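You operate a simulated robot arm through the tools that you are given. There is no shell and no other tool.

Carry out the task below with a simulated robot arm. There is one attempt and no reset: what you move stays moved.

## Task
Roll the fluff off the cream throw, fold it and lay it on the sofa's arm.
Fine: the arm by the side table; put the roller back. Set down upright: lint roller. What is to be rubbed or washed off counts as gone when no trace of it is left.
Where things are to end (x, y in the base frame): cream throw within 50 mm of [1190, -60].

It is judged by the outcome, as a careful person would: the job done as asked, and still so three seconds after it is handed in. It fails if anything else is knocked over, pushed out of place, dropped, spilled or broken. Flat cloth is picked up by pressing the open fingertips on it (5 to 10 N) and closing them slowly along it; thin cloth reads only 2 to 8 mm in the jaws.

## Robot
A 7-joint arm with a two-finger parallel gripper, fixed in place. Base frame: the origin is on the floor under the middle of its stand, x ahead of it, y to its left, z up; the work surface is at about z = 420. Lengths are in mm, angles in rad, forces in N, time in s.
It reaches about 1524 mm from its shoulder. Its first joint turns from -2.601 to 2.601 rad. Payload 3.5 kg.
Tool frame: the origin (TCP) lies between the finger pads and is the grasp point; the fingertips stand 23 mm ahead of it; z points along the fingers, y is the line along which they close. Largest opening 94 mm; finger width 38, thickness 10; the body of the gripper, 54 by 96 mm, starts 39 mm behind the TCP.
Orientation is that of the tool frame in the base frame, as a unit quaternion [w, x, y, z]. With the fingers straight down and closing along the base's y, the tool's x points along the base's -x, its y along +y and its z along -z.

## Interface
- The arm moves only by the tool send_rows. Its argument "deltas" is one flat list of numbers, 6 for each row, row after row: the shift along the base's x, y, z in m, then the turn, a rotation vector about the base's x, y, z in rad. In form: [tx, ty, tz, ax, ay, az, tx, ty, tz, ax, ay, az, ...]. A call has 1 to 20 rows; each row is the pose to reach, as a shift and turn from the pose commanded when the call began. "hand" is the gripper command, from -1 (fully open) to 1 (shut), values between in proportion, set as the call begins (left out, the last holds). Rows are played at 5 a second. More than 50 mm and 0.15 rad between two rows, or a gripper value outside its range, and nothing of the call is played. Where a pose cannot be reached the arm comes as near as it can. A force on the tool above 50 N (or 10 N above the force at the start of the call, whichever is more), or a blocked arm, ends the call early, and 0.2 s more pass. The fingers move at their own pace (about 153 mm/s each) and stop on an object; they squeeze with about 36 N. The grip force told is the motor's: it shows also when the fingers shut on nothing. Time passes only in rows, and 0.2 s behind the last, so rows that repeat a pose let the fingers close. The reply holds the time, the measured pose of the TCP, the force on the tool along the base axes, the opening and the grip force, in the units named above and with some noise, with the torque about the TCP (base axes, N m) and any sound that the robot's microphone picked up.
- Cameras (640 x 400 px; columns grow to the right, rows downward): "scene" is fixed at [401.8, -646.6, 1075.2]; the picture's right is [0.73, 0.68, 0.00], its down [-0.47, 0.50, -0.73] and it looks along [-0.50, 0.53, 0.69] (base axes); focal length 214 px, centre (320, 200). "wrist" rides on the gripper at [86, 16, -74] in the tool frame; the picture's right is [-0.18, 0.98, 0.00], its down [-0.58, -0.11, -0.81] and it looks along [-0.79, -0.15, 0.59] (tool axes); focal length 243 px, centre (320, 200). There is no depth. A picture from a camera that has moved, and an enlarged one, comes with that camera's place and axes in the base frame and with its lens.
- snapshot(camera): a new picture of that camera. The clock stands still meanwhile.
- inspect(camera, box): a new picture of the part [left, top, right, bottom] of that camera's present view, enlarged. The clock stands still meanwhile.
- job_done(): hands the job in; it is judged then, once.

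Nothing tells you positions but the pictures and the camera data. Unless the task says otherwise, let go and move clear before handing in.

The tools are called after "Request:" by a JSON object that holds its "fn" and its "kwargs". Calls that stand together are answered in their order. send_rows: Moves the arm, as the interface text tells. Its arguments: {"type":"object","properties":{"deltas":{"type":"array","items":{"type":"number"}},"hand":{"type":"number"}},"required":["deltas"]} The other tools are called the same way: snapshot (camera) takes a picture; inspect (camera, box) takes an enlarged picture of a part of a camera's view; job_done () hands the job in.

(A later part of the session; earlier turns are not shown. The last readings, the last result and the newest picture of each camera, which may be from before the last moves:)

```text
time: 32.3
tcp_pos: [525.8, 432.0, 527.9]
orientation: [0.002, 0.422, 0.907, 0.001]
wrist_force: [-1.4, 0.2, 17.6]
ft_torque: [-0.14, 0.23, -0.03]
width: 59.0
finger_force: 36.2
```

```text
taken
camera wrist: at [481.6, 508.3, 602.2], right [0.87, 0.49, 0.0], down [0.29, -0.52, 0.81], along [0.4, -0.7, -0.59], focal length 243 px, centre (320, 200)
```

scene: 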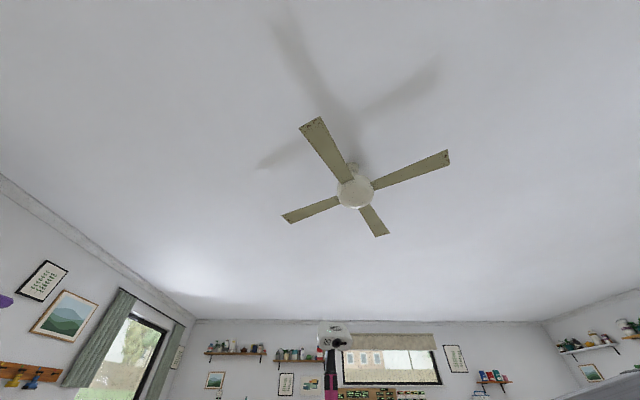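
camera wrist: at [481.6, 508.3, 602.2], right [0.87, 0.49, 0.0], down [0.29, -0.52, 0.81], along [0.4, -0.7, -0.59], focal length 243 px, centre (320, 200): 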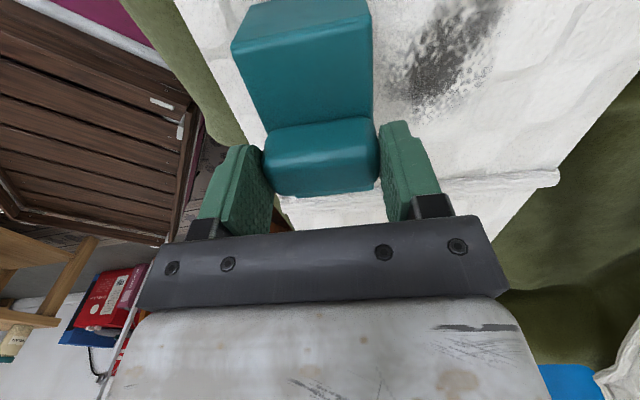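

Request:
{"fn": "send_rows", "kwargs": {"deltas": [0, 0, 0.001, 0, 0, 0, 0, 0, 0.001, 0, 0, 0]}}

Request:
{"fn": "send_rows", "kwargs": {"deltas": [0.0077, 0.0064, 0, 0, 0, 0, 0.0153, 0.0129, 0, 0, 0, 0, 0.023, 0.0193, 0, 0, 0, 0, 0.0306, 0.0258, 0, 0, 0, 0]}}

Request:
{"fn": "snapshot", "kwargs": {"camera": "wrist"}}

```text
time: 32.9
tcp_pos: [526.5, 431.5, 528.2]
orientation: [0.001, 0.422, 0.907, 0.001]
wrist_force: [-0.8, 1.3, -0.7]
ft_torque: [0.02, 0.0, 0.01]
width: 59.1
finger_force: 35.7
```

```text
time: 33.9
tcp_pos: [556.7, 458.6, 528.8]
orientation: [0.001, 0.421, 0.907, 0.001]
wrist_force: [-0.4, -0.6, -0.3]
ft_torque: [-0.03, 0.1, 0.04]
width: 59.0
finger_force: 35.8
```

```text
taken
camera wrist: at [511.8, 534.5, 602.4], right [0.87, 0.49, 0.0], down [0.29, -0.52, 0.81], along [0.4, -0.7, -0.59], focal length 243 px, centre (320, 200)
```

wrist: 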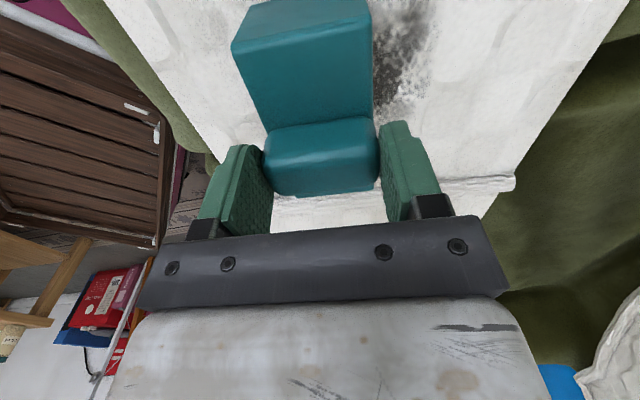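

Off contact now. I'll nudge down by fractions of a millimetre to get 5–10 N.

Request:
{"fn": "send_rows", "kwargs": {"deltas": [0, 0, -0.0005, 0, 0, 0, 0, 0, -0.0005, 0, 0, 0]}}

```text
time: 34.5
tcp_pos: [556.1, 458.6, 528.6]
orientation: [0.001, 0.421, 0.907, 0.001]
wrist_force: [-1.0, -0.9, 5.3]
ft_torque: [-0.18, 0.22, -0.01]
width: 59.1
finger_force: 36.2
```

Light contact at 5 N. Rolling forward over the patch now.

Request:
{"fn": "send_rows", "kwargs": {"deltas": [0.0107, 0.009, 0, 0, 0, 0, 0.0214, 0.018, 0, 0, 0, 0, 0.0321, 0.027, 0, 0, 0, 0, 0.0428, 0.0361, 0, 0, 0, 0, 0.0536, 0.0451, 0, 0, 0, 0, 0.0643, 0.0541, 0, 0, 0, 0, 0.075, 0.0631, 0, 0, 0, 0, 0.0857, 0.0721, 0, 0, 0, 0, 0.0964, 0.0811, 0, 0, 0, 0, 0.107, 0.09, 0, 0, 0, 0]}}

Request:
{"fn": "snapshot", "kwargs": {"camera": "wrist"}}

```text
time: 36.7
tcp_pos: [663.0, 549.7, 528.7]
orientation: [0.001, 0.422, 0.907, 0.001]
wrist_force: [-0.6, 0.7, -1.6]
ft_torque: [0.02, 0.02, -0.02]
width: 59.1
finger_force: 36.3
```

```text
taken
camera wrist: at [619.4, 625.5, 602.9], right [0.87, 0.49, 0.0], down [0.29, -0.52, 0.81], along [0.4, -0.7, -0.59], focal length 243 px, centre (320, 200)
```

wrist: 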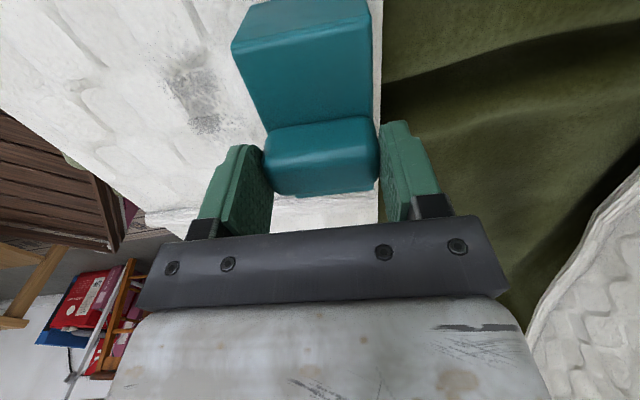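

Rolling works; the patch has faded a lot. I'll restore light pressure and roll back over it.

Request:
{"fn": "send_rows", "kwargs": {"deltas": [0, 0, -0.0005, 0, 0, 0, 0, 0, -0.0005, 0, 0, 0]}}

```text
time: 37.3
tcp_pos: [662.4, 548.4, 528.8]
orientation: [0.001, 0.422, 0.907, 0.001]
wrist_force: [0.6, 0.7, 0.3]
ft_torque: [0.01, -0.01, -0.04]
width: 59.2
finger_force: 36.0
```

Request:
{"fn": "send_rows", "kwargs": {"deltas": [0, 0, -0.0007, 0, 0, 0, 0, 0, -0.0007, 0, 0, 0]}}

```text
time: 37.9
tcp_pos: [664.0, 549.7, 528.3]
orientation: [0.001, 0.422, 0.906, 0.001]
wrist_force: [-1.0, 4.5, 11.1]
ft_torque: [0.04, 0.13, -0.07]
width: 59.4
finger_force: 35.4
```

Request:
{"fn": "send_rows", "kwargs": {"deltas": [-0.0107, -0.009, 0.0001, 0, 0, 0, -0.0214, -0.018, 0.0002, 0, 0, 0, -0.0321, -0.027, 0.0003, 0, 0, 0, -0.0428, -0.0361, 0.0004, 0, 0, 0, -0.0536, -0.0451, 0.0005, 0, 0, 0]}}

Request:
{"fn": "send_rows", "kwargs": {"deltas": [-0.0107, -0.009, 0.0001, 0, 0, 0, -0.0214, -0.018, 0.0002, 0, 0, 0, -0.0321, -0.027, 0.0002, 0, 0, 0, -0.0428, -0.0361, 0.0003, 0, 0, 0, -0.0536, -0.0451, 0.0003, 0, 0, 0, -0.0643, -0.0541, 0.0004, 0, 0, 0, -0.075, -0.0631, 0.0004, 0, 0, 0]}}

Request:
{"fn": "snapshot", "kwargs": {"camera": "wrist"}}

```text
time: 39.1
tcp_pos: [611.7, 505.3, 527.0]
orientation: [0.001, 0.422, 0.906, 0.002]
wrist_force: [9.0, 7.7, 34.3]
ft_torque: [0.07, -0.33, 0.04]
width: 59.2
finger_force: 35.4
```

```text
time: 40.7
tcp_pos: [534.2, 439.2, 527.4]
orientation: [0.001, 0.422, 0.906, 0.002]
wrist_force: [6.4, 4.8, 25.2]
ft_torque: [0.0, -0.2, 0.01]
width: 59.1
finger_force: 36.2
```

```text
taken
camera wrist: at [490.5, 515.7, 602.1], right [0.87, 0.49, 0.0], down [0.29, -0.52, 0.81], along [0.4, -0.7, -0.59], focal length 243 px, centre (320, 200)
```

wrist: 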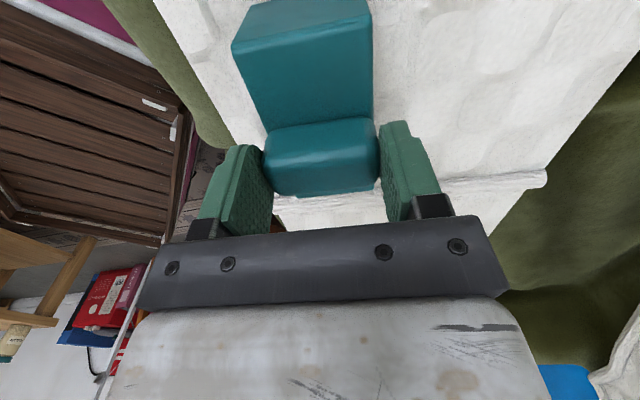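

The patch seems to be gone where I can see. I'll lift off and look from above for any remaining trace.

Request:
{"fn": "send_rows", "kwargs": {"deltas": [0, 0, 0.01, 0, 0, 0, 0, 0, 0.04, 0, 0, 0]}}

Request:
{"fn": "inspect", "kwargs": {"camera": "wrist", "box": [360, 0, 600, 150]}}

```text
time: 41.3
tcp_pos: [535.7, 439.8, 568.2]
orientation: [0.001, 0.422, 0.907, 0.0]
wrist_force: [-0.4, -0.1, -0.5]
ft_torque: [0.01, 0.0, -0.01]
width: 59.2
finger_force: 35.9
```

```text
2.67 times, centred on (480, 75) of wrist
camera zoom: at [491.2, 515.3, 642.5], right [0.87, 0.49, 0.0], down [0.29, -0.52, 0.81], along [0.4, -0.7, -0.59], focal length 647 px, centre (-107, 533)
```

zoom: 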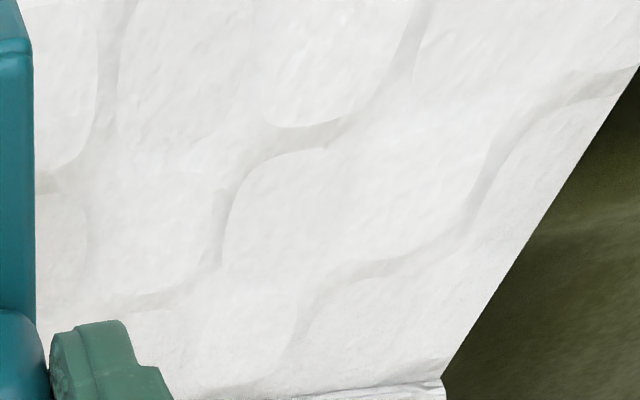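

Request:
{"fn": "send_rows", "kwargs": {"deltas": [0.028, 0.0265, 0.025, 0, 0, 0, 0.056, 0.053, 0.05, 0, 0, 0, 0.085, 0.08, 0.075, 0, 0, 0, 0.113, 0.106, 0.1, 0, 0, 0, 0.141, 0.132, 0.12, 0, 0, 0, 0.17, 0.159, 0.14, 0, 0, 0, 0.198, 0.185, 0.16, 0, 0, 0, 0.226, 0.212, 0.182, 0, 0, 0]}}

Request:
{"fn": "snapshot", "kwargs": {"camera": "wrist"}}

Request:
{"fn": "inspect", "kwargs": {"camera": "wrist", "box": [40, 0, 240, 125]}}

```text
time: 43.1
tcp_pos: [759.0, 653.7, 750.5]
orientation: [0.002, 0.422, 0.906, 0.0]
wrist_force: [0.0, 0.2, -1.0]
ft_torque: [-0.01, 0.0, -0.01]
width: 58.9
finger_force: 36.8
```

```text
taken
camera wrist: at [716.0, 729.9, 824.7], right [0.87, 0.49, 0.0], down [0.29, -0.52, 0.81], along [0.4, -0.7, -0.59], focal length 243 px, centre (320, 200)
```

wrist: 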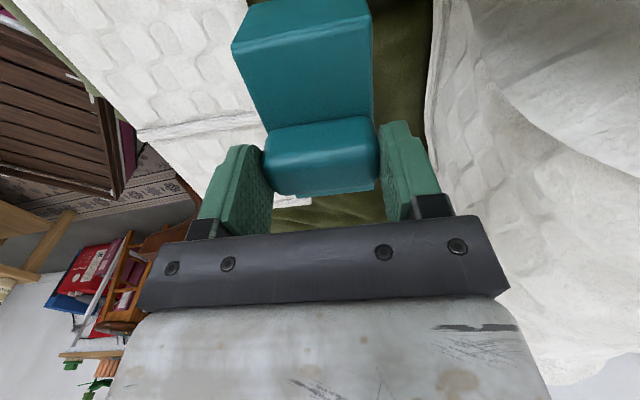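

```text
3.20 times, centred on (140, 62) of wrist
camera zoom: at [716.0, 729.9, 824.7], right [0.87, 0.49, 0.0], down [0.29, -0.52, 0.81], along [0.4, -0.7, -0.59], focal length 776 px, centre (896, 640)
```

zoom: 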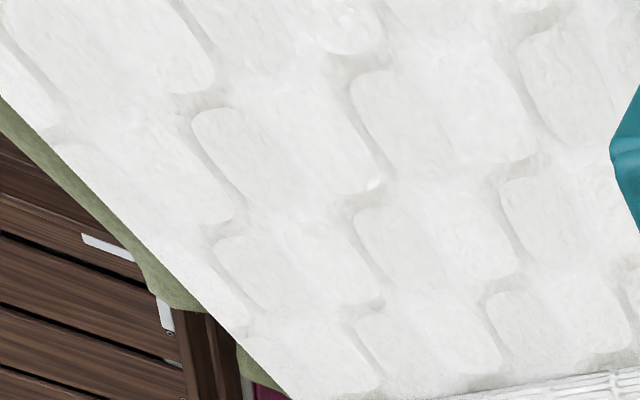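

Request:
{"fn": "inspect", "kwargs": {"camera": "wrist", "box": [115, 5, 211, 65]}}

Request:
{"fn": "inspect", "kwargs": {"camera": "wrist", "box": [0, 0, 96, 60]}}

```text
6.67 times, centred on (163, 35) of wrist
camera zoom: at [716.0, 729.9, 824.7], right [0.87, 0.49, 0.0], down [0.29, -0.52, 0.81], along [0.4, -0.7, -0.59], focal length 1618 px, centre (1367, 1300)
```

zoom: 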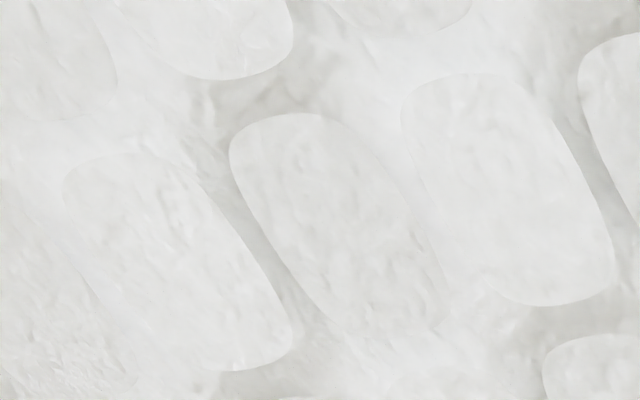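

```text
6.67 times, centred on (48, 30) of wrist
camera zoom: at [716.0, 729.9, 824.7], right [0.87, 0.49, 0.0], down [0.29, -0.52, 0.81], along [0.4, -0.7, -0.59], focal length 1618 px, centre (2133, 1333)
```

zoom: 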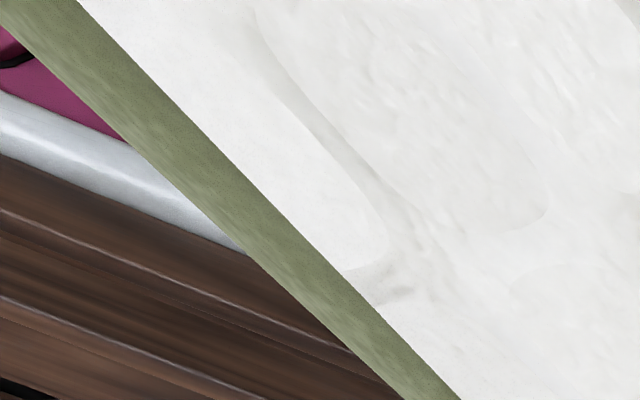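

Request:
{"fn": "send_rows", "kwargs": {"deltas": [-0.025, 0.03, 0.01, 0, 0, 0, -0.05, 0.06, 0.02, 0, 0, 0, -0.06, 0.075, 0.03, 0, 0, 0]}}

Request:
{"fn": "inspect", "kwargs": {"camera": "wrist", "box": [60, 0, 252, 120]}}

Request:
{"fn": "snapshot", "kwargs": {"camera": "wrist"}}

```text
time: 43.9
tcp_pos: [702.0, 729.0, 779.9]
orientation: [0.001, 0.422, 0.907, 0.001]
wrist_force: [3.0, -2.2, 0.6]
ft_torque: [-0.23, -0.16, 0.01]
width: 59.3
finger_force: 36.5
```

```text
3.33 times, centred on (156, 60) of wrist
camera zoom: at [657.0, 804.7, 854.0], right [0.87, 0.49, 0.0], down [0.29, -0.52, 0.81], along [0.4, -0.7, -0.59], focal length 809 px, centre (867, 667)
```

zoom: 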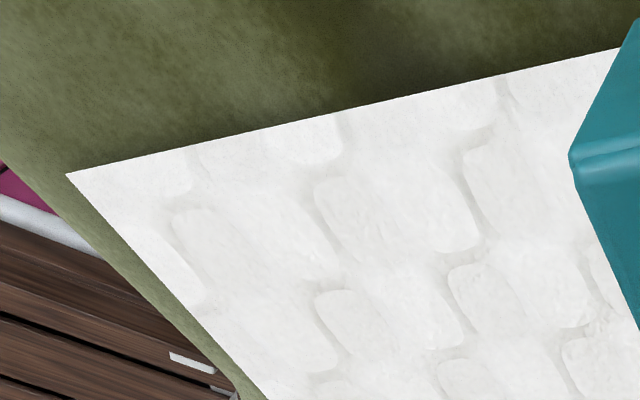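

```text
taken
camera wrist: at [657.0, 804.7, 854.0], right [0.87, 0.49, 0.0], down [0.29, -0.52, 0.81], along [0.4, -0.7, -0.59], focal length 243 px, centre (320, 200)
```

wrist: 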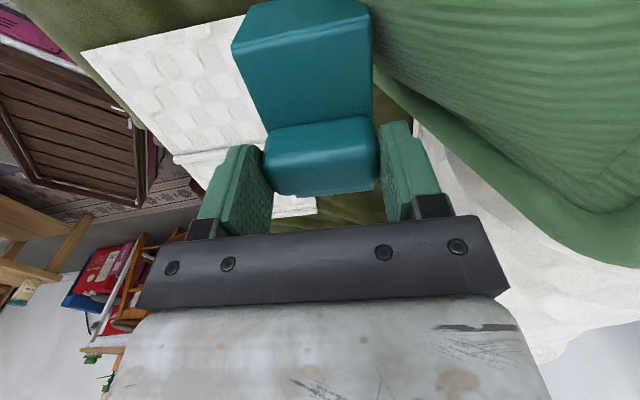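

The throw looks clean everywhere, with no trace of fluff. A small sideways force appeared near the green cushion, so I'll back off the way I came.

Request:
{"fn": "send_rows", "kwargs": {"deltas": [0.01, -0.015, 0.0, 0, 0, 0, 0.035, -0.045, 0.0, 0, 0, 0, 0.05, -0.08, 0, 0, 0, 0, 0.05, -0.12, 0, 0, 0, 0]}}

Request:
{"fn": "snapshot", "kwargs": {"camera": "wrist"}}

```text
time: 44.9
tcp_pos: [750.8, 607.4, 779.6]
orientation: [0.001, 0.421, 0.907, 0.001]
wrist_force: [0.8, 0.9, -1.0]
ft_torque: [0.01, 0.0, -0.02]
width: 58.8
finger_force: 36.2
```

```text
taken
camera wrist: at [706.0, 682.9, 854.3], right [0.87, 0.49, 0.0], down [0.29, -0.52, 0.81], along [0.4, -0.7, -0.59], focal length 243 px, centre (320, 200)
```

wrist: 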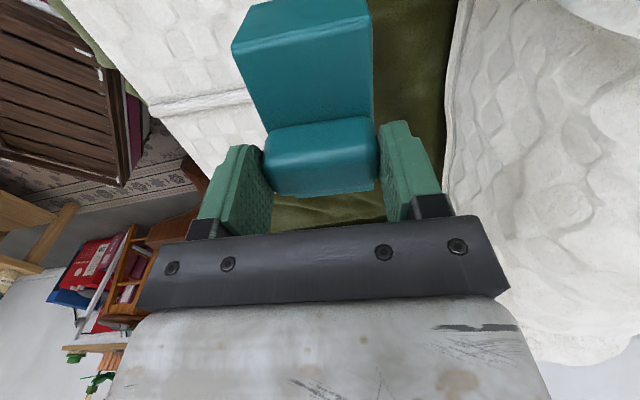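

Now I'll carry the roller back to the side table.

Request:
{"fn": "send_rows", "kwargs": {"deltas": [0, -0.0434, 0, 0, 0, -0.064, 0, -0.0868, 0, 0, 0, -0.128, 0, -0.1302, 0, 0, 0, -0.192, 0, -0.1736, 0, 0, 0, -0.256, 0, -0.217, 0, 0, 0, -0.32, 0, -0.2604, 0, 0, 0, -0.384, 0, -0.3038, 0, 0, 0, -0.448, 0, -0.3472, 0, 0, 0, -0.512, 0, -0.3906, 0, 0, 0, -0.576, 0, -0.434, 0, 0, 0, -0.64, 0, -0.4774, 0, 0, 0, -0.704, 0, -0.5208, 0, 0, 0, -0.768, 0, -0.5642, 0, 0, 0, -0.832, 0, -0.6076, 0, 0, 0, -0.9]}}

Request:
{"fn": "send_rows", "kwargs": {"deltas": [-0.011, -0.038, -0.01, 0, 0, -0.065, -0.022, -0.076, -0.02, 0, 0, -0.13, -0.033, -0.114, -0.03, 0, 0, -0.195, -0.044, -0.152, -0.04, 0, 0, -0.26, -0.055, -0.19, -0.05, 0, 0, -0.325, -0.067, -0.228, -0.06, 0, 0, -0.39, -0.079, -0.266, -0.07, 0, 0, -0.455, -0.091, -0.302, -0.08, 0, 0, -0.52, -0.103, -0.337, -0.1, 0, 0, -0.585]}}

Request:
{"fn": "snapshot", "kwargs": {"camera": "wrist"}}

```text
time: 47.9
tcp_pos: [751.3, -0.6, 781.4]
orientation: [0.001, 0.774, 0.633, -0.001]
wrist_force: [-0.2, 0.2, -0.4]
ft_torque: [0.02, 0.02, 0.0]
width: 59.1
finger_force: 35.9
```

```text
time: 49.9
tcp_pos: [645.8, -337.8, 681.3]
orientation: [0.002, 0.924, 0.382, 0.0]
wrist_force: [0.5, -0.1, -0.6]
ft_torque: [-0.01, 0.01, -0.02]
width: 59.2
finger_force: 36.1
```

```text
taken
camera wrist: at [719.0, -289.3, 755.3], right [0.56, -0.83, 0.0], down [-0.49, -0.33, 0.81], along [-0.67, -0.46, -0.59], focal length 243 px, centre (320, 200)
```

wrist: 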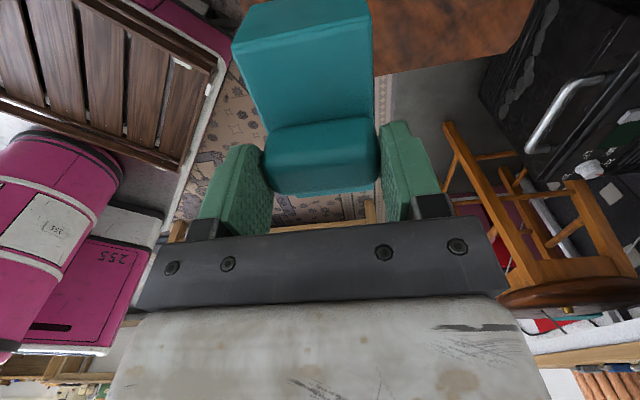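

The orientation matches the pick pose. Lowering slowly onto the table.

Request:
{"fn": "send_rows", "kwargs": {"deltas": [0, 0, -0.04, 0, 0, 0, 0, 0, -0.08, 0, 0, 0, 0.001, 0.0005, -0.11, 0, 0, 0, 0.001, 0.0005, -0.122, 0, 0, 0, 0.001, 0.0005, -0.125, 0, 0, 0, 0.001, 0.0005, -0.125, 0, 0, 0]}}

Request:
{"fn": "send_rows", "kwargs": {"deltas": [0, 0, -0.001, 0, 0, 0, 0, 0, -0.0015, 0, 0, 0]}}

```text
time: 51.3
tcp_pos: [648.4, -337.2, 554.8]
orientation: [0.001, 0.924, 0.383, -0.001]
wrist_force: [0.4, -0.1, -1.3]
ft_torque: [0.0, 0.01, 0.01]
width: 59.2
finger_force: 35.7
```

```text
time: 51.9
tcp_pos: [647.8, -336.7, 552.7]
orientation: [0.002, 0.924, 0.382, 0.0]
wrist_force: [1.0, 0.1, 0.2]
ft_torque: [0.02, 0.01, 0.0]
width: 59.1
finger_force: 35.9
```

Request:
{"fn": "send_rows", "kwargs": {"deltas": [0, 0, -0.0007, 0, 0, 0, 0, 0, -0.0012, 0, 0, 0]}}

```text
time: 52.5
tcp_pos: [649.0, -336.3, 552.2]
orientation: [0.002, 0.924, 0.383, 0.0]
wrist_force: [0.2, 0.0, -0.8]
ft_torque: [0.0, 0.0, -0.01]
width: 59.3
finger_force: 36.1
```

No contact with the table yet at about z 552. I'll continue down in sub-millimetre steps.

Request:
{"fn": "send_rows", "kwargs": {"deltas": [0, 0, -0.0007, 0, 0, 0, 0, 0, -0.0014, 0, 0, 0]}}

```text
time: 53.1
tcp_pos: [649.8, -335.7, 551.0]
orientation: [0.001, 0.924, 0.383, 0.001]
wrist_force: [-0.1, -1.0, 9.0]
ft_torque: [0.27, -0.06, 0.03]
width: 59.3
finger_force: 36.4
```

The roller rests on the table with a light 9 N contact. Releasing and rising straight up.

Request:
{"fn": "send_rows", "kwargs": {"deltas": [0, 0, 0.0003, 0, 0, 0, 0, 0, 0.0003, 0, 0, 0, 0, 0, 0.0003, 0, 0, 0], "hand": -1}}

Request:
{"fn": "send_rows", "kwargs": {"deltas": [0, 0, 0.02, 0, 0, 0, 0, 0, 0.05, 0, 0, 0, 0, 0, 0.09, 0, 0, 0, 0, 0, 0.13, 0, 0, 0]}}

Request:
{"fn": "inspect", "kwargs": {"camera": "wrist", "box": [240, 0, 400, 100]}}

Request:
{"fn": "snapshot", "kwargs": {"camera": "wrist"}}

```text
time: 53.9
tcp_pos: [648.9, -337.0, 551.3]
orientation: [0.002, 0.924, 0.383, 0.0]
wrist_force: [-1.0, -0.4, 0.6]
ft_torque: [0.01, 0.03, 0.0]
width: 94.3
finger_force: 0.1
```

```text
time: 54.9
tcp_pos: [649.6, -336.8, 682.3]
orientation: [0.0, 0.924, 0.382, 0.0]
wrist_force: [0.3, 0.4, -0.6]
ft_torque: [-0.02, 0.0, -0.01]
width: 93.8
finger_force: 0.0
```

```text
4.00 times, centred on (320, 50) of wrist
camera zoom: at [721.5, -288.0, 756.8], right [0.56, -0.83, 0.0], down [-0.49, -0.33, 0.81], along [-0.67, -0.46, -0.59], focal length 970 px, centre (320, 800)
```

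zoom: 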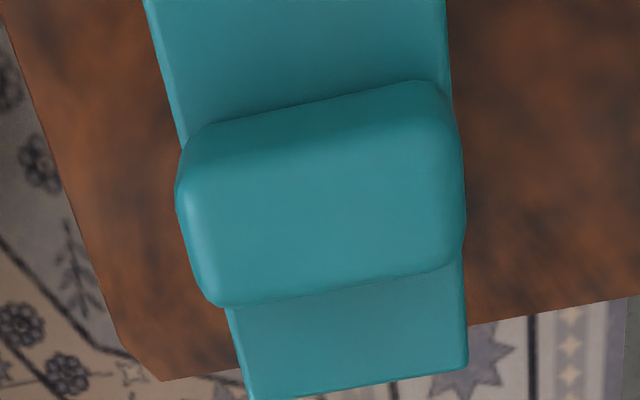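

```text
taken
camera wrist: at [721.5, -288.0, 756.8], right [0.56, -0.83, 0.0], down [-0.49, -0.33, 0.81], along [-0.67, -0.46, -0.59], focal length 243 px, centre (320, 200)
```

wrist: 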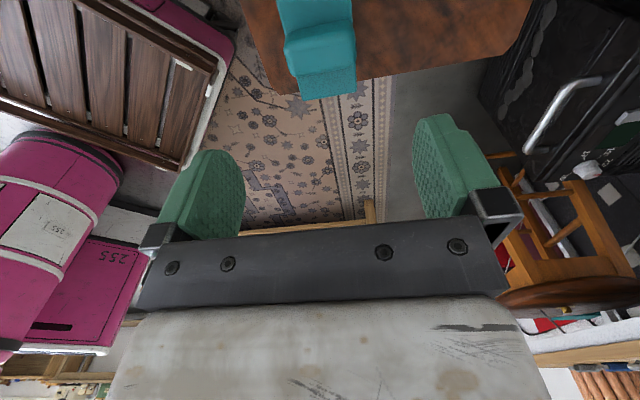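

The roller is back upright in its place. Now I'll rise for a full view of the throw to plan the fold.

Request:
{"fn": "send_rows", "kwargs": {"deltas": [0.015, 0.034, 0.03, 0, 0, 0.085, 0.03, 0.068, 0.055, 0, 0, 0.17, 0.045, 0.101, 0.08, 0, 0, 0.255, 0.06, 0.135, 0.1, 0, 0, 0.34, 0.075, 0.168, 0.12, 0, 0, 0.425, 0.09, 0.202, 0.14, 0, 0, 0.51, 0.105, 0.236, 0.16, 0, 0, 0.595, 0.12, 0.27, 0.18, 0, 0, 0.68, 0.135, 0.303, 0.2, 0, 0, 0.765, 0.15, 0.337, 0.22, 0, 0, 0.85]}}

Request:
{"fn": "send_rows", "kwargs": {"deltas": [0, 0.022, 0.015, 0.1, 0, 0, 0, 0.044, 0.03, 0.2, 0, 0, 0, 0.066, 0.045, 0.3, 0, 0, 0, 0.088, 0.06, 0.4, 0, 0, 0, 0.11, 0.075, 0.5, 0, 0, 0, 0.132, 0.09, 0.6, 0, 0, 0, 0.154, 0.1, 0.7, 0, 0, 0, 0.17, 0.11, 0.8, 0, 0]}}

Request:
{"fn": "snapshot", "kwargs": {"camera": "wrist"}}

Request:
{"fn": "inspect", "kwargs": {"camera": "wrist", "box": [120, 0, 400, 175]}}

```text
time: 57.1
tcp_pos: [799.8, 2.3, 902.4]
orientation: [0.002, 0.684, 0.729, 0.001]
wrist_force: [-0.2, 0.6, 0.3]
ft_torque: [0.03, 0.01, -0.03]
width: 94.4
finger_force: 0.0
```

```text
time: 58.9
tcp_pos: [796.5, 169.5, 1014.1]
orientation: [-0.266, 0.63, 0.671, 0.285]
wrist_force: [0.6, -0.8, 0.7]
ft_torque: [0.0, 0.05, 0.01]
width: 94.1
finger_force: 0.0
```

```text
taken
camera wrist: at [807.8, 176.6, 1127.8], right [0.99, -0.09, -0.09], down [-0.07, -0.99, 0.14], along [-0.1, -0.13, -0.99], focal length 243 px, centre (320, 200)
```

wrist: 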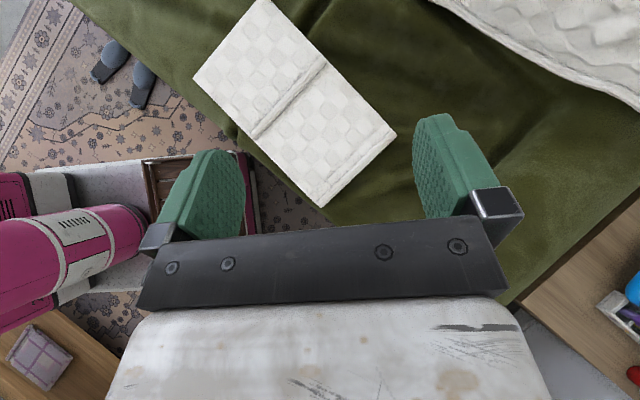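

```text
2.29 times, centred on (260, 88) of wrist
camera zoom: at [807.8, 176.6, 1127.8], right [0.99, -0.09, -0.09], down [-0.07, -0.99, 0.14], along [-0.1, -0.13, -0.99], focal length 555 px, centre (457, 457)
```

zoom: 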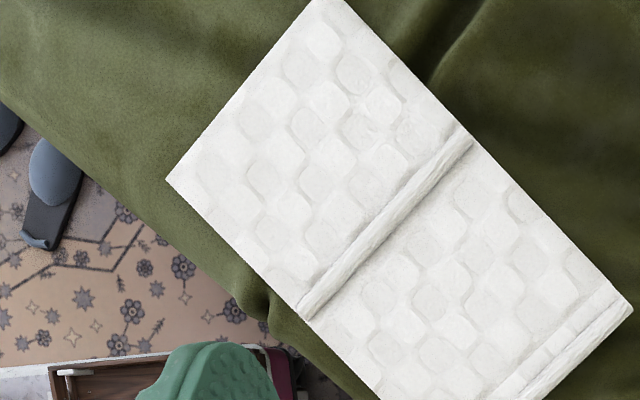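

The throw is clean. I'll zoom in on the ridge and the end hem to understand how the cloth is built.

Request:
{"fn": "inspect", "kwargs": {"camera": "wrist", "box": [240, 50, 336, 150]}}

Request:
{"fn": "inspect", "kwargs": {"camera": "wrist", "box": [300, 100, 410, 210]}}

Request:
{"fn": "inspect", "kwargs": {"camera": "wrist", "box": [180, 0, 340, 100]}}

```text
4.00 times, centred on (288, 100) of wrist
camera zoom: at [807.8, 176.6, 1127.8], right [0.99, -0.09, -0.09], down [-0.07, -0.99, 0.14], along [-0.1, -0.13, -0.99], focal length 970 px, centre (448, 600)
```

zoom: 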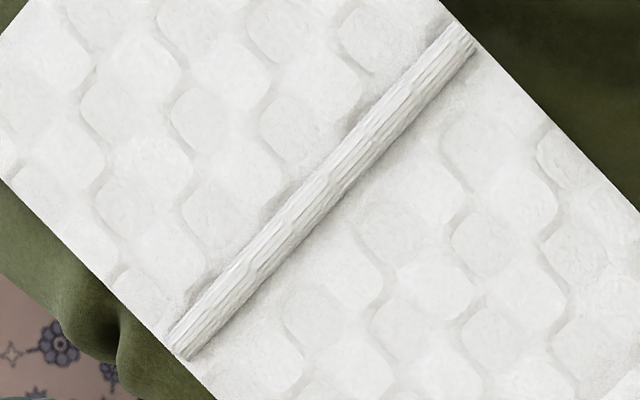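

```text
3.64 times, centred on (355, 155) of wrist
camera zoom: at [807.8, 176.6, 1127.8], right [0.99, -0.09, -0.09], down [-0.07, -0.99, 0.14], along [-0.1, -0.13, -0.99], focal length 882 px, centre (193, 364)
```

zoom: 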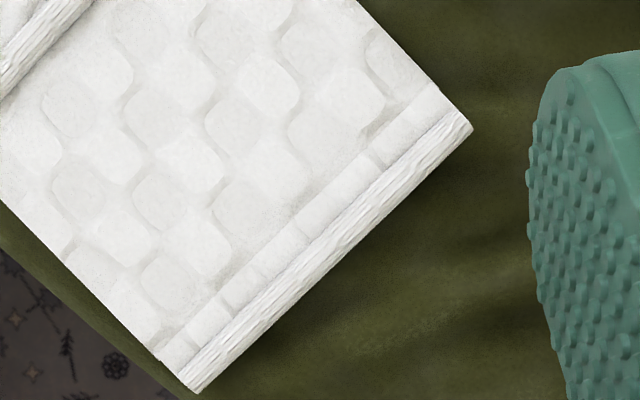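

```text
4.00 times, centred on (260, 50) of wrist
camera zoom: at [807.8, 176.6, 1127.8], right [0.99, -0.09, -0.09], down [-0.07, -0.99, 0.14], along [-0.1, -0.13, -0.99], focal length 970 px, centre (560, 800)
```

zoom: 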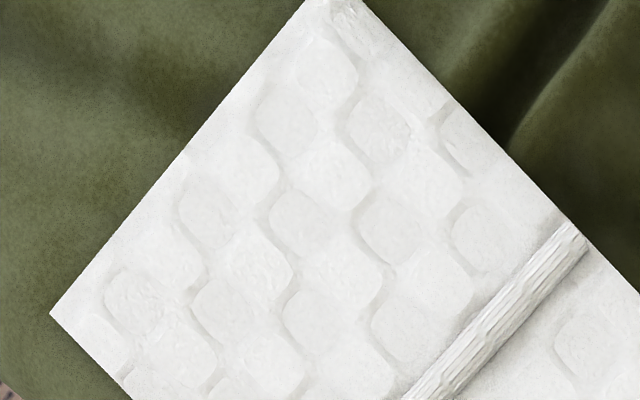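

The throw has two panels with a raised hinge ridge at mid-length and a raised lip along the BC end, centred near (845, 160). I'll go there with the fingers set to close across the lip.

Request:
{"fn": "send_rows", "kwargs": {"deltas": [0.006, -0.001, -0.015, -0.1, 0, 0, 0.012, -0.002, -0.03, -0.2, 0, 0, 0.018, -0.003, -0.045, -0.3, 0, 0, 0.024, -0.004, -0.06, -0.4, 0, 0, 0.03, -0.006, -0.075, -0.5, 0, 0, 0.036, -0.007, -0.09, -0.6, 0, 0, 0.042, -0.008, -0.1, -0.7, 0, 0, 0.048, -0.009, -0.114, -0.8, 0, 0]}}

Request:
{"fn": "send_rows", "kwargs": {"deltas": [0, 0, -0.04, 0, 0, -0.134, 0, 0, -0.08, 0, 0, -0.268, 0, 0, -0.12, 0, 0, -0.401, 0, 0, -0.16, 0, 0, -0.535, 0, 0, -0.2, 0, 0, -0.668, 0, 0, -0.24, 0, 0, -0.802, 0, 0, -0.28, 0, 0, -0.936], "hand": -0.2}}

Request:
{"fn": "snapshot", "kwargs": {"camera": "wrist"}}

```text
time: 60.7
tcp_pos: [846.2, 161.7, 896.6]
orientation: [0.003, 0.683, 0.73, 0.0]
wrist_force: [0.6, -0.1, 1.1]
ft_torque: [0.0, -0.02, -0.02]
width: 94.0
finger_force: 0.1
```

```text
time: 62.3
tcp_pos: [846.5, 161.3, 616.3]
orientation: [0.002, 0.94, 0.341, 0.0]
wrist_force: [-0.1, 0.3, -0.4]
ft_torque: [-0.01, 0.02, -0.03]
width: 56.4
finger_force: 0.0
```

```text
taken
camera wrist: at [922.7, 203.5, 689.6], right [0.49, -0.87, 0.0], down [-0.52, -0.29, 0.81], along [-0.7, -0.4, -0.59], focal length 243 px, centre (320, 200)
```

wrist: 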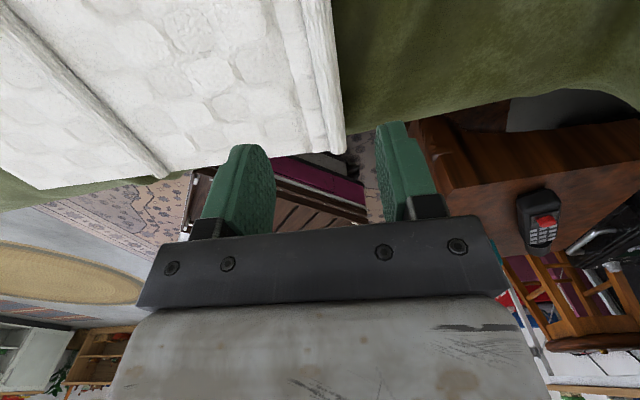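

Request:
{"fn": "inspect", "kwargs": {"camera": "wrist", "box": [240, 0, 400, 100]}}

Request:
{"fn": "inspect", "kwargs": {"camera": "wrist", "box": [270, 90, 366, 160]}}

```text
4.00 times, centred on (320, 50) of wrist
camera zoom: at [922.7, 203.5, 689.6], right [0.49, -0.87, 0.0], down [-0.52, -0.29, 0.81], along [-0.7, -0.4, -0.59], focal length 970 px, centre (320, 800)
```

zoom: 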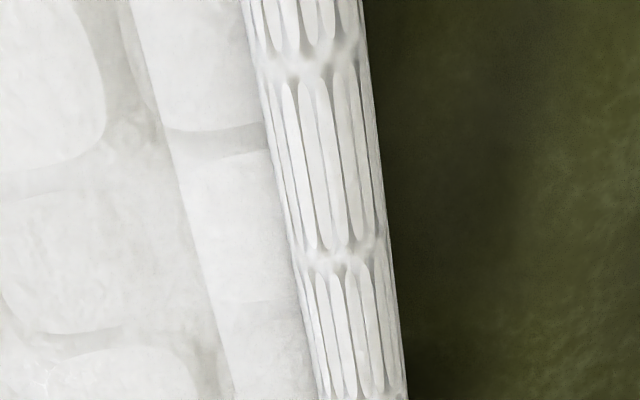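

```text
5.71 times, centred on (318, 125) of wrist
camera zoom: at [922.7, 203.5, 689.6], right [0.49, -0.87, 0.0], down [-0.52, -0.29, 0.81], along [-0.7, -0.4, -0.59], focal length 1386 px, centre (331, 629)
```

zoom: 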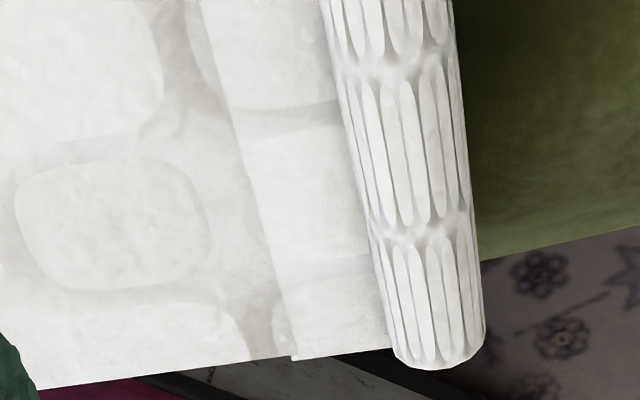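

The lip is a soft roll about 20 mm thick, and it is centred under the fingers. I'll narrow the opening and descend to touch.

Request:
{"fn": "send_rows", "kwargs": {"deltas": [0.0005, -0.001, -0.04, 0, 0, 0, 0.0005, -0.001, -0.08, 0, 0, 0, 0.0005, -0.001, -0.12, 0, 0, 0, 0.0005, -0.001, -0.136, 0, 0, 0], "hand": 0.15}}

Request:
{"fn": "snapshot", "kwargs": {"camera": "wrist"}}

Request:
{"fn": "inspect", "kwargs": {"camera": "wrist", "box": [220, 80, 420, 205]}}

```text
time: 63.3
tcp_pos: [847.4, 159.0, 480.8]
orientation: [0.002, 0.94, 0.342, 0.0]
wrist_force: [0.4, -0.6, 0.5]
ft_torque: [-0.02, 0.02, 0.0]
width: 40.0
finger_force: 0.2
```

```text
taken
camera wrist: at [923.1, 202.5, 554.2], right [0.49, -0.87, 0.0], down [-0.52, -0.29, 0.81], along [-0.7, -0.4, -0.59], focal length 243 px, centre (320, 200)
```

wrist: 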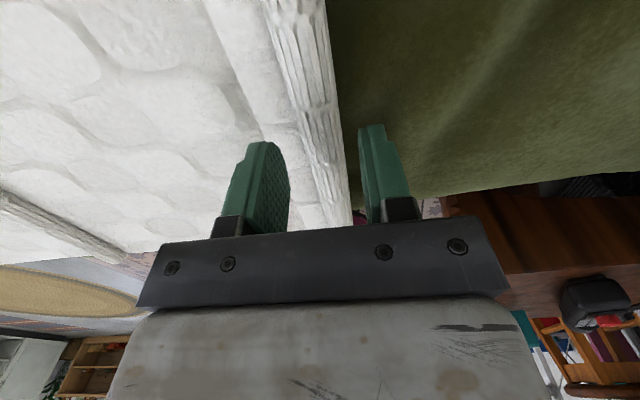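

```text
3.20 times, centred on (320, 142) of wrist
camera zoom: at [923.1, 202.5, 554.2], right [0.49, -0.87, 0.0], down [-0.52, -0.29, 0.81], along [-0.7, -0.4, -0.59], focal length 776 px, centre (320, 384)
```

zoom: 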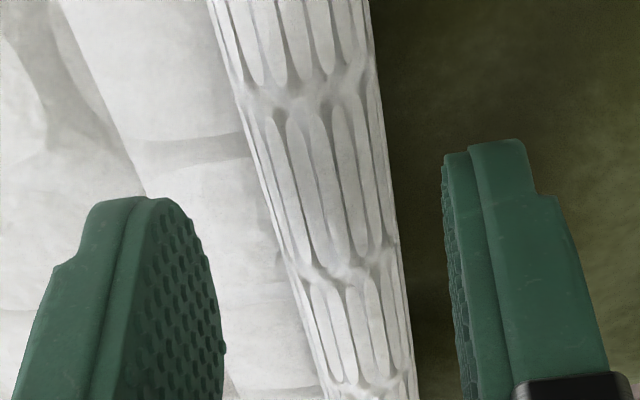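

Centred on the roll. Descending the last bit in small steps.

Request:
{"fn": "send_rows", "kwargs": {"deltas": [0, 0, -0.005, 0, 0, 0, 0, 0, -0.01, 0, 0, 0, 0, 0, -0.014, 0, 0, 0, 0, 0, -0.014, 0, 0, 0]}}

```text
time: 64.3
tcp_pos: [847.0, 159.1, 466.6]
orientation: [0.002, 0.94, 0.342, -0.001]
wrist_force: [0.2, 0.7, 0.4]
ft_torque: [-0.04, 0.0, -0.02]
width: 40.1
finger_force: 0.0
```

Request:
{"fn": "send_rows", "kwargs": {"deltas": [0, 0, -0.0015, 0, 0, 0, 0, 0, -0.003, 0, 0, 0, 0, 0, -0.0045, 0, 0, 0, 0, 0, -0.006, 0, 0, 0, 0, 0, -0.0075, 0, 0, 0, 0, 0, -0.009, 0, 0, 0]}}

Request:
{"fn": "inspect", "kwargs": {"camera": "wrist", "box": [220, 80, 420, 205]}}

```text
time: 65.7
tcp_pos: [848.4, 159.2, 457.9]
orientation: [0.002, 0.94, 0.342, 0.0]
wrist_force: [0.2, -0.2, 0.4]
ft_torque: [0.0, -0.01, 0.01]
width: 40.0
finger_force: 0.1
```

```text
3.20 times, centred on (320, 142) of wrist
camera zoom: at [923.5, 202.7, 532.3], right [0.49, -0.87, 0.0], down [-0.52, -0.29, 0.81], along [-0.7, -0.4, -0.59], focal length 776 px, centre (320, 384)
```

zoom: 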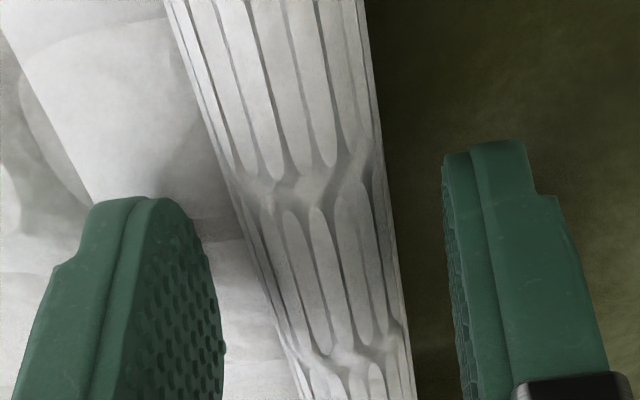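

The fingertips are about level with the cloth, with no contact yet. A bit further.

Request:
{"fn": "send_rows", "kwargs": {"deltas": [0, 0, -0.0015, 0, 0, 0, 0, 0, -0.003, 0, 0, 0, 0, 0, -0.0045, 0, 0, 0, 0, 0, -0.006, 0, 0, 0]}}

```text
time: 66.7
tcp_pos: [847.3, 160.8, 452.5]
orientation: [0.001, 0.94, 0.342, 0.001]
wrist_force: [0.4, 0.4, -0.7]
ft_torque: [0.02, -0.01, 0.03]
width: 40.2
finger_force: 0.1
```

Request:
{"fn": "send_rows", "kwargs": {"deltas": [0, 0, -0.001, 0, 0, 0, 0, 0, -0.002, 0, 0, 0, 0, 0, -0.003, 0, 0, 0, 0, 0, -0.004, 0, 0, 0]}}

```text
time: 67.7
tcp_pos: [846.9, 159.5, 448.3]
orientation: [0.001, 0.94, 0.342, 0.001]
wrist_force: [-0.6, -0.2, -0.6]
ft_torque: [0.0, -0.02, -0.01]
width: 40.0
finger_force: 0.0
```

Request:
{"fn": "send_rows", "kwargs": {"deltas": [0, 0, -0.001, 0, 0, 0, 0, 0, -0.002, 0, 0, 0, 0, 0, -0.003, 0, 0, 0]}}

Request:
{"fn": "inspect", "kwargs": {"camera": "wrist", "box": [220, 80, 420, 205]}}

```text
time: 68.5
tcp_pos: [847.3, 161.3, 445.3]
orientation: [0.001, 0.94, 0.342, 0.001]
wrist_force: [0.8, 0.0, 0.4]
ft_torque: [-0.01, -0.01, 0.01]
width: 39.9
finger_force: 0.2
```

```text
3.20 times, centred on (320, 142) of wrist
camera zoom: at [923.5, 203.4, 519.9], right [0.49, -0.87, 0.0], down [-0.52, -0.29, 0.81], along [-0.7, -0.4, -0.59], focal length 776 px, centre (320, 384)
```

zoom: 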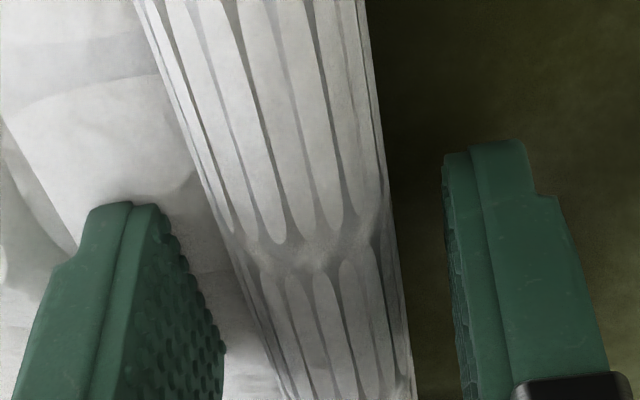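

The fingertips are at about z 422, just above the seat and either side of the roll. Closing slowly now.

Request:
{"fn": "send_rows", "kwargs": {"deltas": [0, 0, 0, 0, 0, 0, 0, 0, 0, 0, 0, 0], "hand": 0.35}}

Request:
{"fn": "send_rows", "kwargs": {"deltas": [0, 0, 0, 0, 0, 0, 0, 0, 0, 0, 0, 0], "hand": 0.5}}

Request:
{"fn": "send_rows", "kwargs": {"deltas": [0, 0, 0, 0, 0, 0, 0, 0, 0, 0, 0, 0], "hand": 0.65}}

Request:
{"fn": "inspect", "kwargs": {"camera": "wrist", "box": [220, 80, 420, 205]}}

```text
time: 69.1
tcp_pos: [847.1, 160.8, 446.2]
orientation: [0.002, 0.94, 0.342, 0.0]
wrist_force: [-0.2, 0.5, 0.0]
ft_torque: [-0.01, -0.02, -0.03]
width: 30.4
finger_force: 0.0
```

```text
time: 69.7
tcp_pos: [847.1, 160.6, 445.1]
orientation: [0.002, 0.94, 0.342, 0.001]
wrist_force: [0.7, 0.6, -0.1]
ft_torque: [0.0, 0.04, -0.64]
width: 24.7
finger_force: 35.8
```

```text
time: 70.3
tcp_pos: [847.2, 160.9, 445.6]
orientation: [0.001, 0.939, 0.343, 0.001]
wrist_force: [2.1, 1.2, 0.1]
ft_torque: [0.03, -0.04, -0.6]
width: 24.7
finger_force: 35.6
```

```text
3.20 times, centred on (320, 142) of wrist
camera zoom: at [923.6, 203.4, 519.9], right [0.49, -0.87, 0.0], down [-0.52, -0.29, 0.81], along [-0.7, -0.4, -0.59], focal length 776 px, centre (320, 384)
```

zoom: 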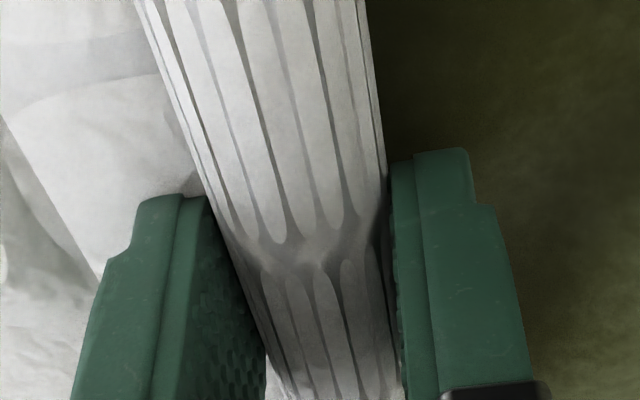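

The lip is gripped at 24.7 mm. I'll lift gently and watch how the cloth behaves.

Request:
{"fn": "send_rows", "kwargs": {"deltas": [0, 0, 0.005, 0, 0, 0, 0, 0, 0.01, 0, 0, 0, 0, 0, 0.02, 0, 0, 0], "hand": 1}}

Request:
{"fn": "snapshot", "kwargs": {"camera": "wrist"}}

```text
time: 71.1
tcp_pos: [847.5, 159.7, 465.9]
orientation: [0.001, 0.939, 0.343, -0.001]
wrist_force: [-0.7, -0.1, -0.9]
ft_torque: [-0.13, 0.19, -0.26]
width: 24.8
finger_force: 36.1
```

```text
taken
camera wrist: at [923.4, 203.0, 539.8], right [0.49, -0.87, 0.0], down [-0.52, -0.29, 0.81], along [-0.7, -0.4, -0.59], focal length 243 px, centre (320, 200)
```

wrist: 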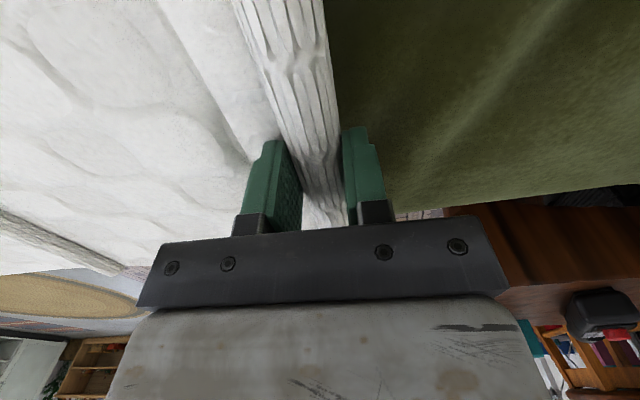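

The end lifts easily. I'll continue along an arc about the ridge, tilting the gripper with the panel, and watch the forces.

Request:
{"fn": "send_rows", "kwargs": {"deltas": [-0.0025, 0.003, 0.015, -0.0765, -0.0643, 0, -0.006, 0.007, 0.036, -0.153, -0.1286, 0, -0.0102, 0.0122, 0.058, -0.2295, -0.193, 0]}}

Request:
{"fn": "snapshot", "kwargs": {"camera": "wrist"}}

```text
time: 71.9
tcp_pos: [836.5, 172.9, 524.7]
orientation: [0.142, 0.929, 0.339, 0.051]
wrist_force: [-1.0, 0.5, 0.1]
ft_torque: [-0.12, 0.18, -0.1]
width: 24.5
finger_force: 35.8
```

```text
taken
camera wrist: at [898.2, 232.9, 599.6], right [0.46, -0.84, 0.29], down [-0.67, -0.11, 0.74], along [-0.59, -0.54, -0.61], focal length 243 px, centre (320, 200)
```

wrist: 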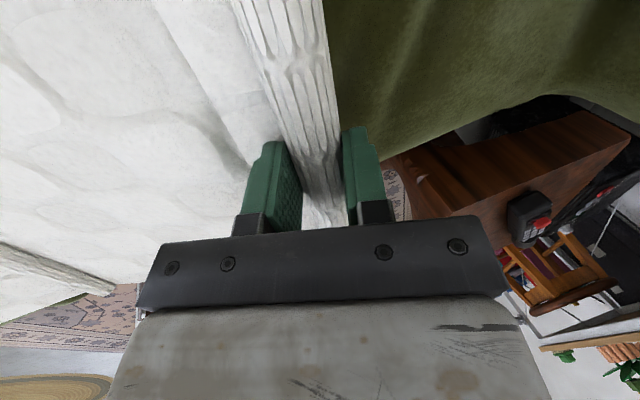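

The ridge stays on the seat and acts as a hinge while the second panel turns about it, with tiny forces. I'll continue the arc to about 50°.

Request:
{"fn": "send_rows", "kwargs": {"deltas": [-0.0068, 0.008, 0.0246, -0.0765, -0.0643, 0, -0.015, 0.0178, 0.048, -0.153, -0.1286, 0, -0.0247, 0.0294, 0.0701, -0.2295, -0.1929, 0, -0.0358, 0.0426, 0.0905, -0.306, -0.2572, 0, -0.0482, 0.0573, 0.1091, -0.3825, -0.3215, 0, -0.0616, 0.0733, 0.1257, -0.459, -0.3858, 0]}}

Request:
{"fn": "snapshot", "kwargs": {"camera": "wrist"}}

```text
time: 73.3
tcp_pos: [790.0, 224.2, 680.4]
orientation: [0.401, 0.842, 0.335, 0.135]
wrist_force: [-0.8, 0.8, -1.3]
ft_torque: [0.15, -0.16, -0.05]
width: 24.8
finger_force: 36.3
out of reach, approached as far as the arm can: row 5, 6
```

```text
taken
camera wrist: at [824.8, 318.2, 736.6], right [0.31, -0.57, 0.76], down [-0.88, 0.13, 0.46], along [-0.36, -0.81, -0.46], focal length 243 px, centre (320, 200)
```

wrist: 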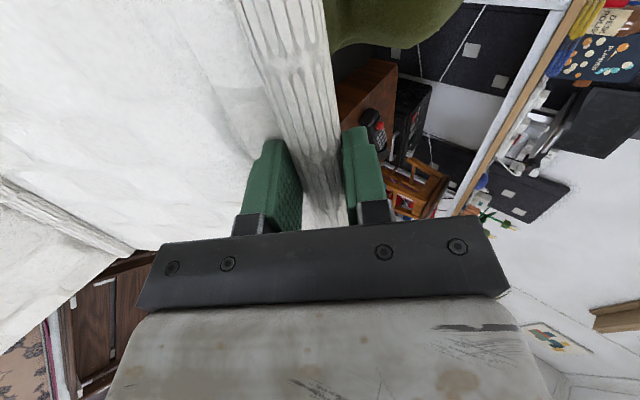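

The arm ran out of wrist range near 50° of tilt and the hinge began to lift. I'll go back down along the arc and rethink the grip orientation.

Request:
{"fn": "send_rows", "kwargs": {"deltas": [0.0134, -0.016, -0.0166, 0.0765, 0.0643, 0, 0.0258, -0.0307, -0.0352, 0.153, 0.1286, 0, 0.0369, -0.0439, -0.0556, 0.2295, 0.1929, 0]}}

Request:
{"fn": "snapshot", "kwargs": {"camera": "wrist"}}

```text
time: 74.1
tcp_pos: [828.4, 180.6, 624.3]
orientation: [0.266, 0.891, 0.356, 0.09]
wrist_force: [1.1, -1.1, 0.8]
ft_torque: [0.32, -0.37, -0.18]
width: 24.6
finger_force: 36.1
```

```text
taken
camera wrist: at [875.0, 259.2, 693.6], right [0.44, -0.72, 0.53], down [-0.77, 0.0, 0.64], along [-0.46, -0.69, -0.56], focal length 243 px, centre (320, 200)
```

wrist: 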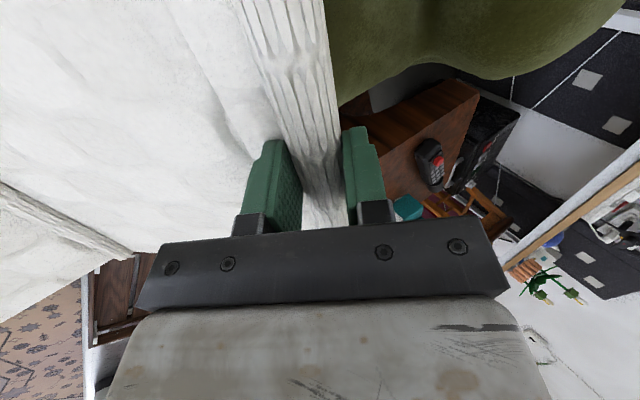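

I'll lay the panel back down flat.

Request:
{"fn": "send_rows", "kwargs": {"deltas": [0, 0, -0.018, 0, 0, 0, 0, 0, -0.036, 0, 0, 0, 0.0081, -0.0096, -0.0553, 0.066, 0.055, 0, 0.0151, -0.018, -0.0755, 0.1316, 0.1106, 0, 0.0219, -0.026, -0.1, 0.208, 0.175, 0, 0.0269, -0.0321, -0.1256, 0.2846, 0.2392, 0, 0.0303, -0.0361, -0.1518, 0.361, 0.3035, 0]}}

Request:
{"fn": "snapshot", "kwargs": {"camera": "wrist"}}

```text
time: 75.7
tcp_pos: [858.7, 144.3, 472.6]
orientation: [0.046, 0.928, 0.369, 0.017]
wrist_force: [1.4, -1.1, 0.2]
ft_torque: [-0.21, 0.21, 0.03]
width: 24.6
finger_force: 36.3
```

```text
taken
camera wrist: at [928.0, 197.1, 548.2], right [0.54, -0.84, 0.1], down [-0.55, -0.26, 0.79], along [-0.64, -0.48, -0.6], focal length 243 px, centre (320, 200)
```

wrist: 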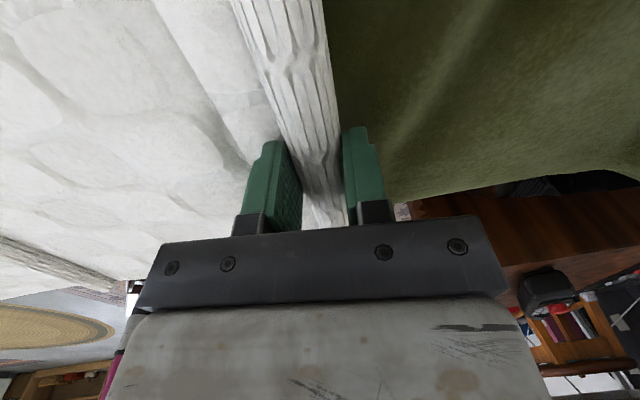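

Request:
{"fn": "send_rows", "kwargs": {"deltas": [0.001, -0.001, -0.013, 0.038, 0.033, 0, 0.0018, -0.0021, -0.022, 0.0765, 0.0643, 0, 0.0018, -0.0021, -0.0255, 0.0765, 0.0643, 0]}}

```text
time: 76.5
tcp_pos: [860.6, 142.1, 446.0]
orientation: [-0.001, 0.929, 0.37, 0.0]
wrist_force: [0.8, -0.2, -0.5]
ft_torque: [-0.19, 0.19, 0.0]
width: 24.4
finger_force: 36.7
```

Flat again on the seat. I'll release, rise, and turn the gripper 180° about the vertical to re-grip with more wrist range.

Request:
{"fn": "send_rows", "kwargs": {"deltas": [0, 0, 0, 0, 0, 0, 0, 0, 0, 0, 0, 0], "hand": 0.1}}

Request:
{"fn": "send_rows", "kwargs": {"deltas": [0, 0, 0.02, 0, 0, 0, 0, 0, 0.05, 0, 0, 0, 0, 0, 0.09, 0, 0, 0, 0, 0, 0.13, 0, 0, 0.1, 0, 0, 0.16, 0, 0, 0.24, 0, 0, 0.18, 0, 0, 0.38, 0, 0, 0.18, 0, 0, 0.52, 0, 0, 0.18, 0, 0, 0.66, 0, 0, 0.18, 0, 0, 0.8, 0, 0, 0.18, 0, 0, 0.94, 0, 0, 0.18, 0, 0, 1.08, 0, 0, 0.18, 0, 0, 1.22, 0, 0, 0.18, 0, 0, 1.36, 0, 0, 0.18, 0, 0, 1.5, 0, 0, 0.18, 0, 0, 1.64]}}

Request:
{"fn": "snapshot", "kwargs": {"camera": "wrist"}}

```text
time: 77.1
tcp_pos: [859.1, 142.2, 446.1]
orientation: [-0.001, 0.929, 0.37, 0.0]
wrist_force: [0.3, 0.2, -0.6]
ft_torque: [-0.04, 0.01, 0.0]
width: 42.2
finger_force: 0.0
```

```text
time: 80.3
tcp_pos: [859.2, 142.4, 627.0]
orientation: [-0.002, 0.362, 0.932, 0.0]
wrist_force: [-0.7, 0.8, 0.6]
ft_torque: [0.01, 0.01, 0.0]
width: 42.2
finger_force: 0.0
```

```text
taken
camera wrist: at [806.2, 211.8, 701.0], right [0.8, 0.6, 0.0], down [0.36, -0.47, 0.81], along [0.48, -0.64, -0.59], focal length 243 px, centre (320, 200)
```

wrist: 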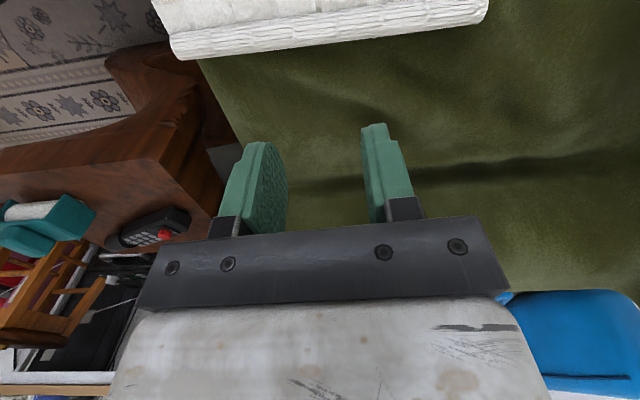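

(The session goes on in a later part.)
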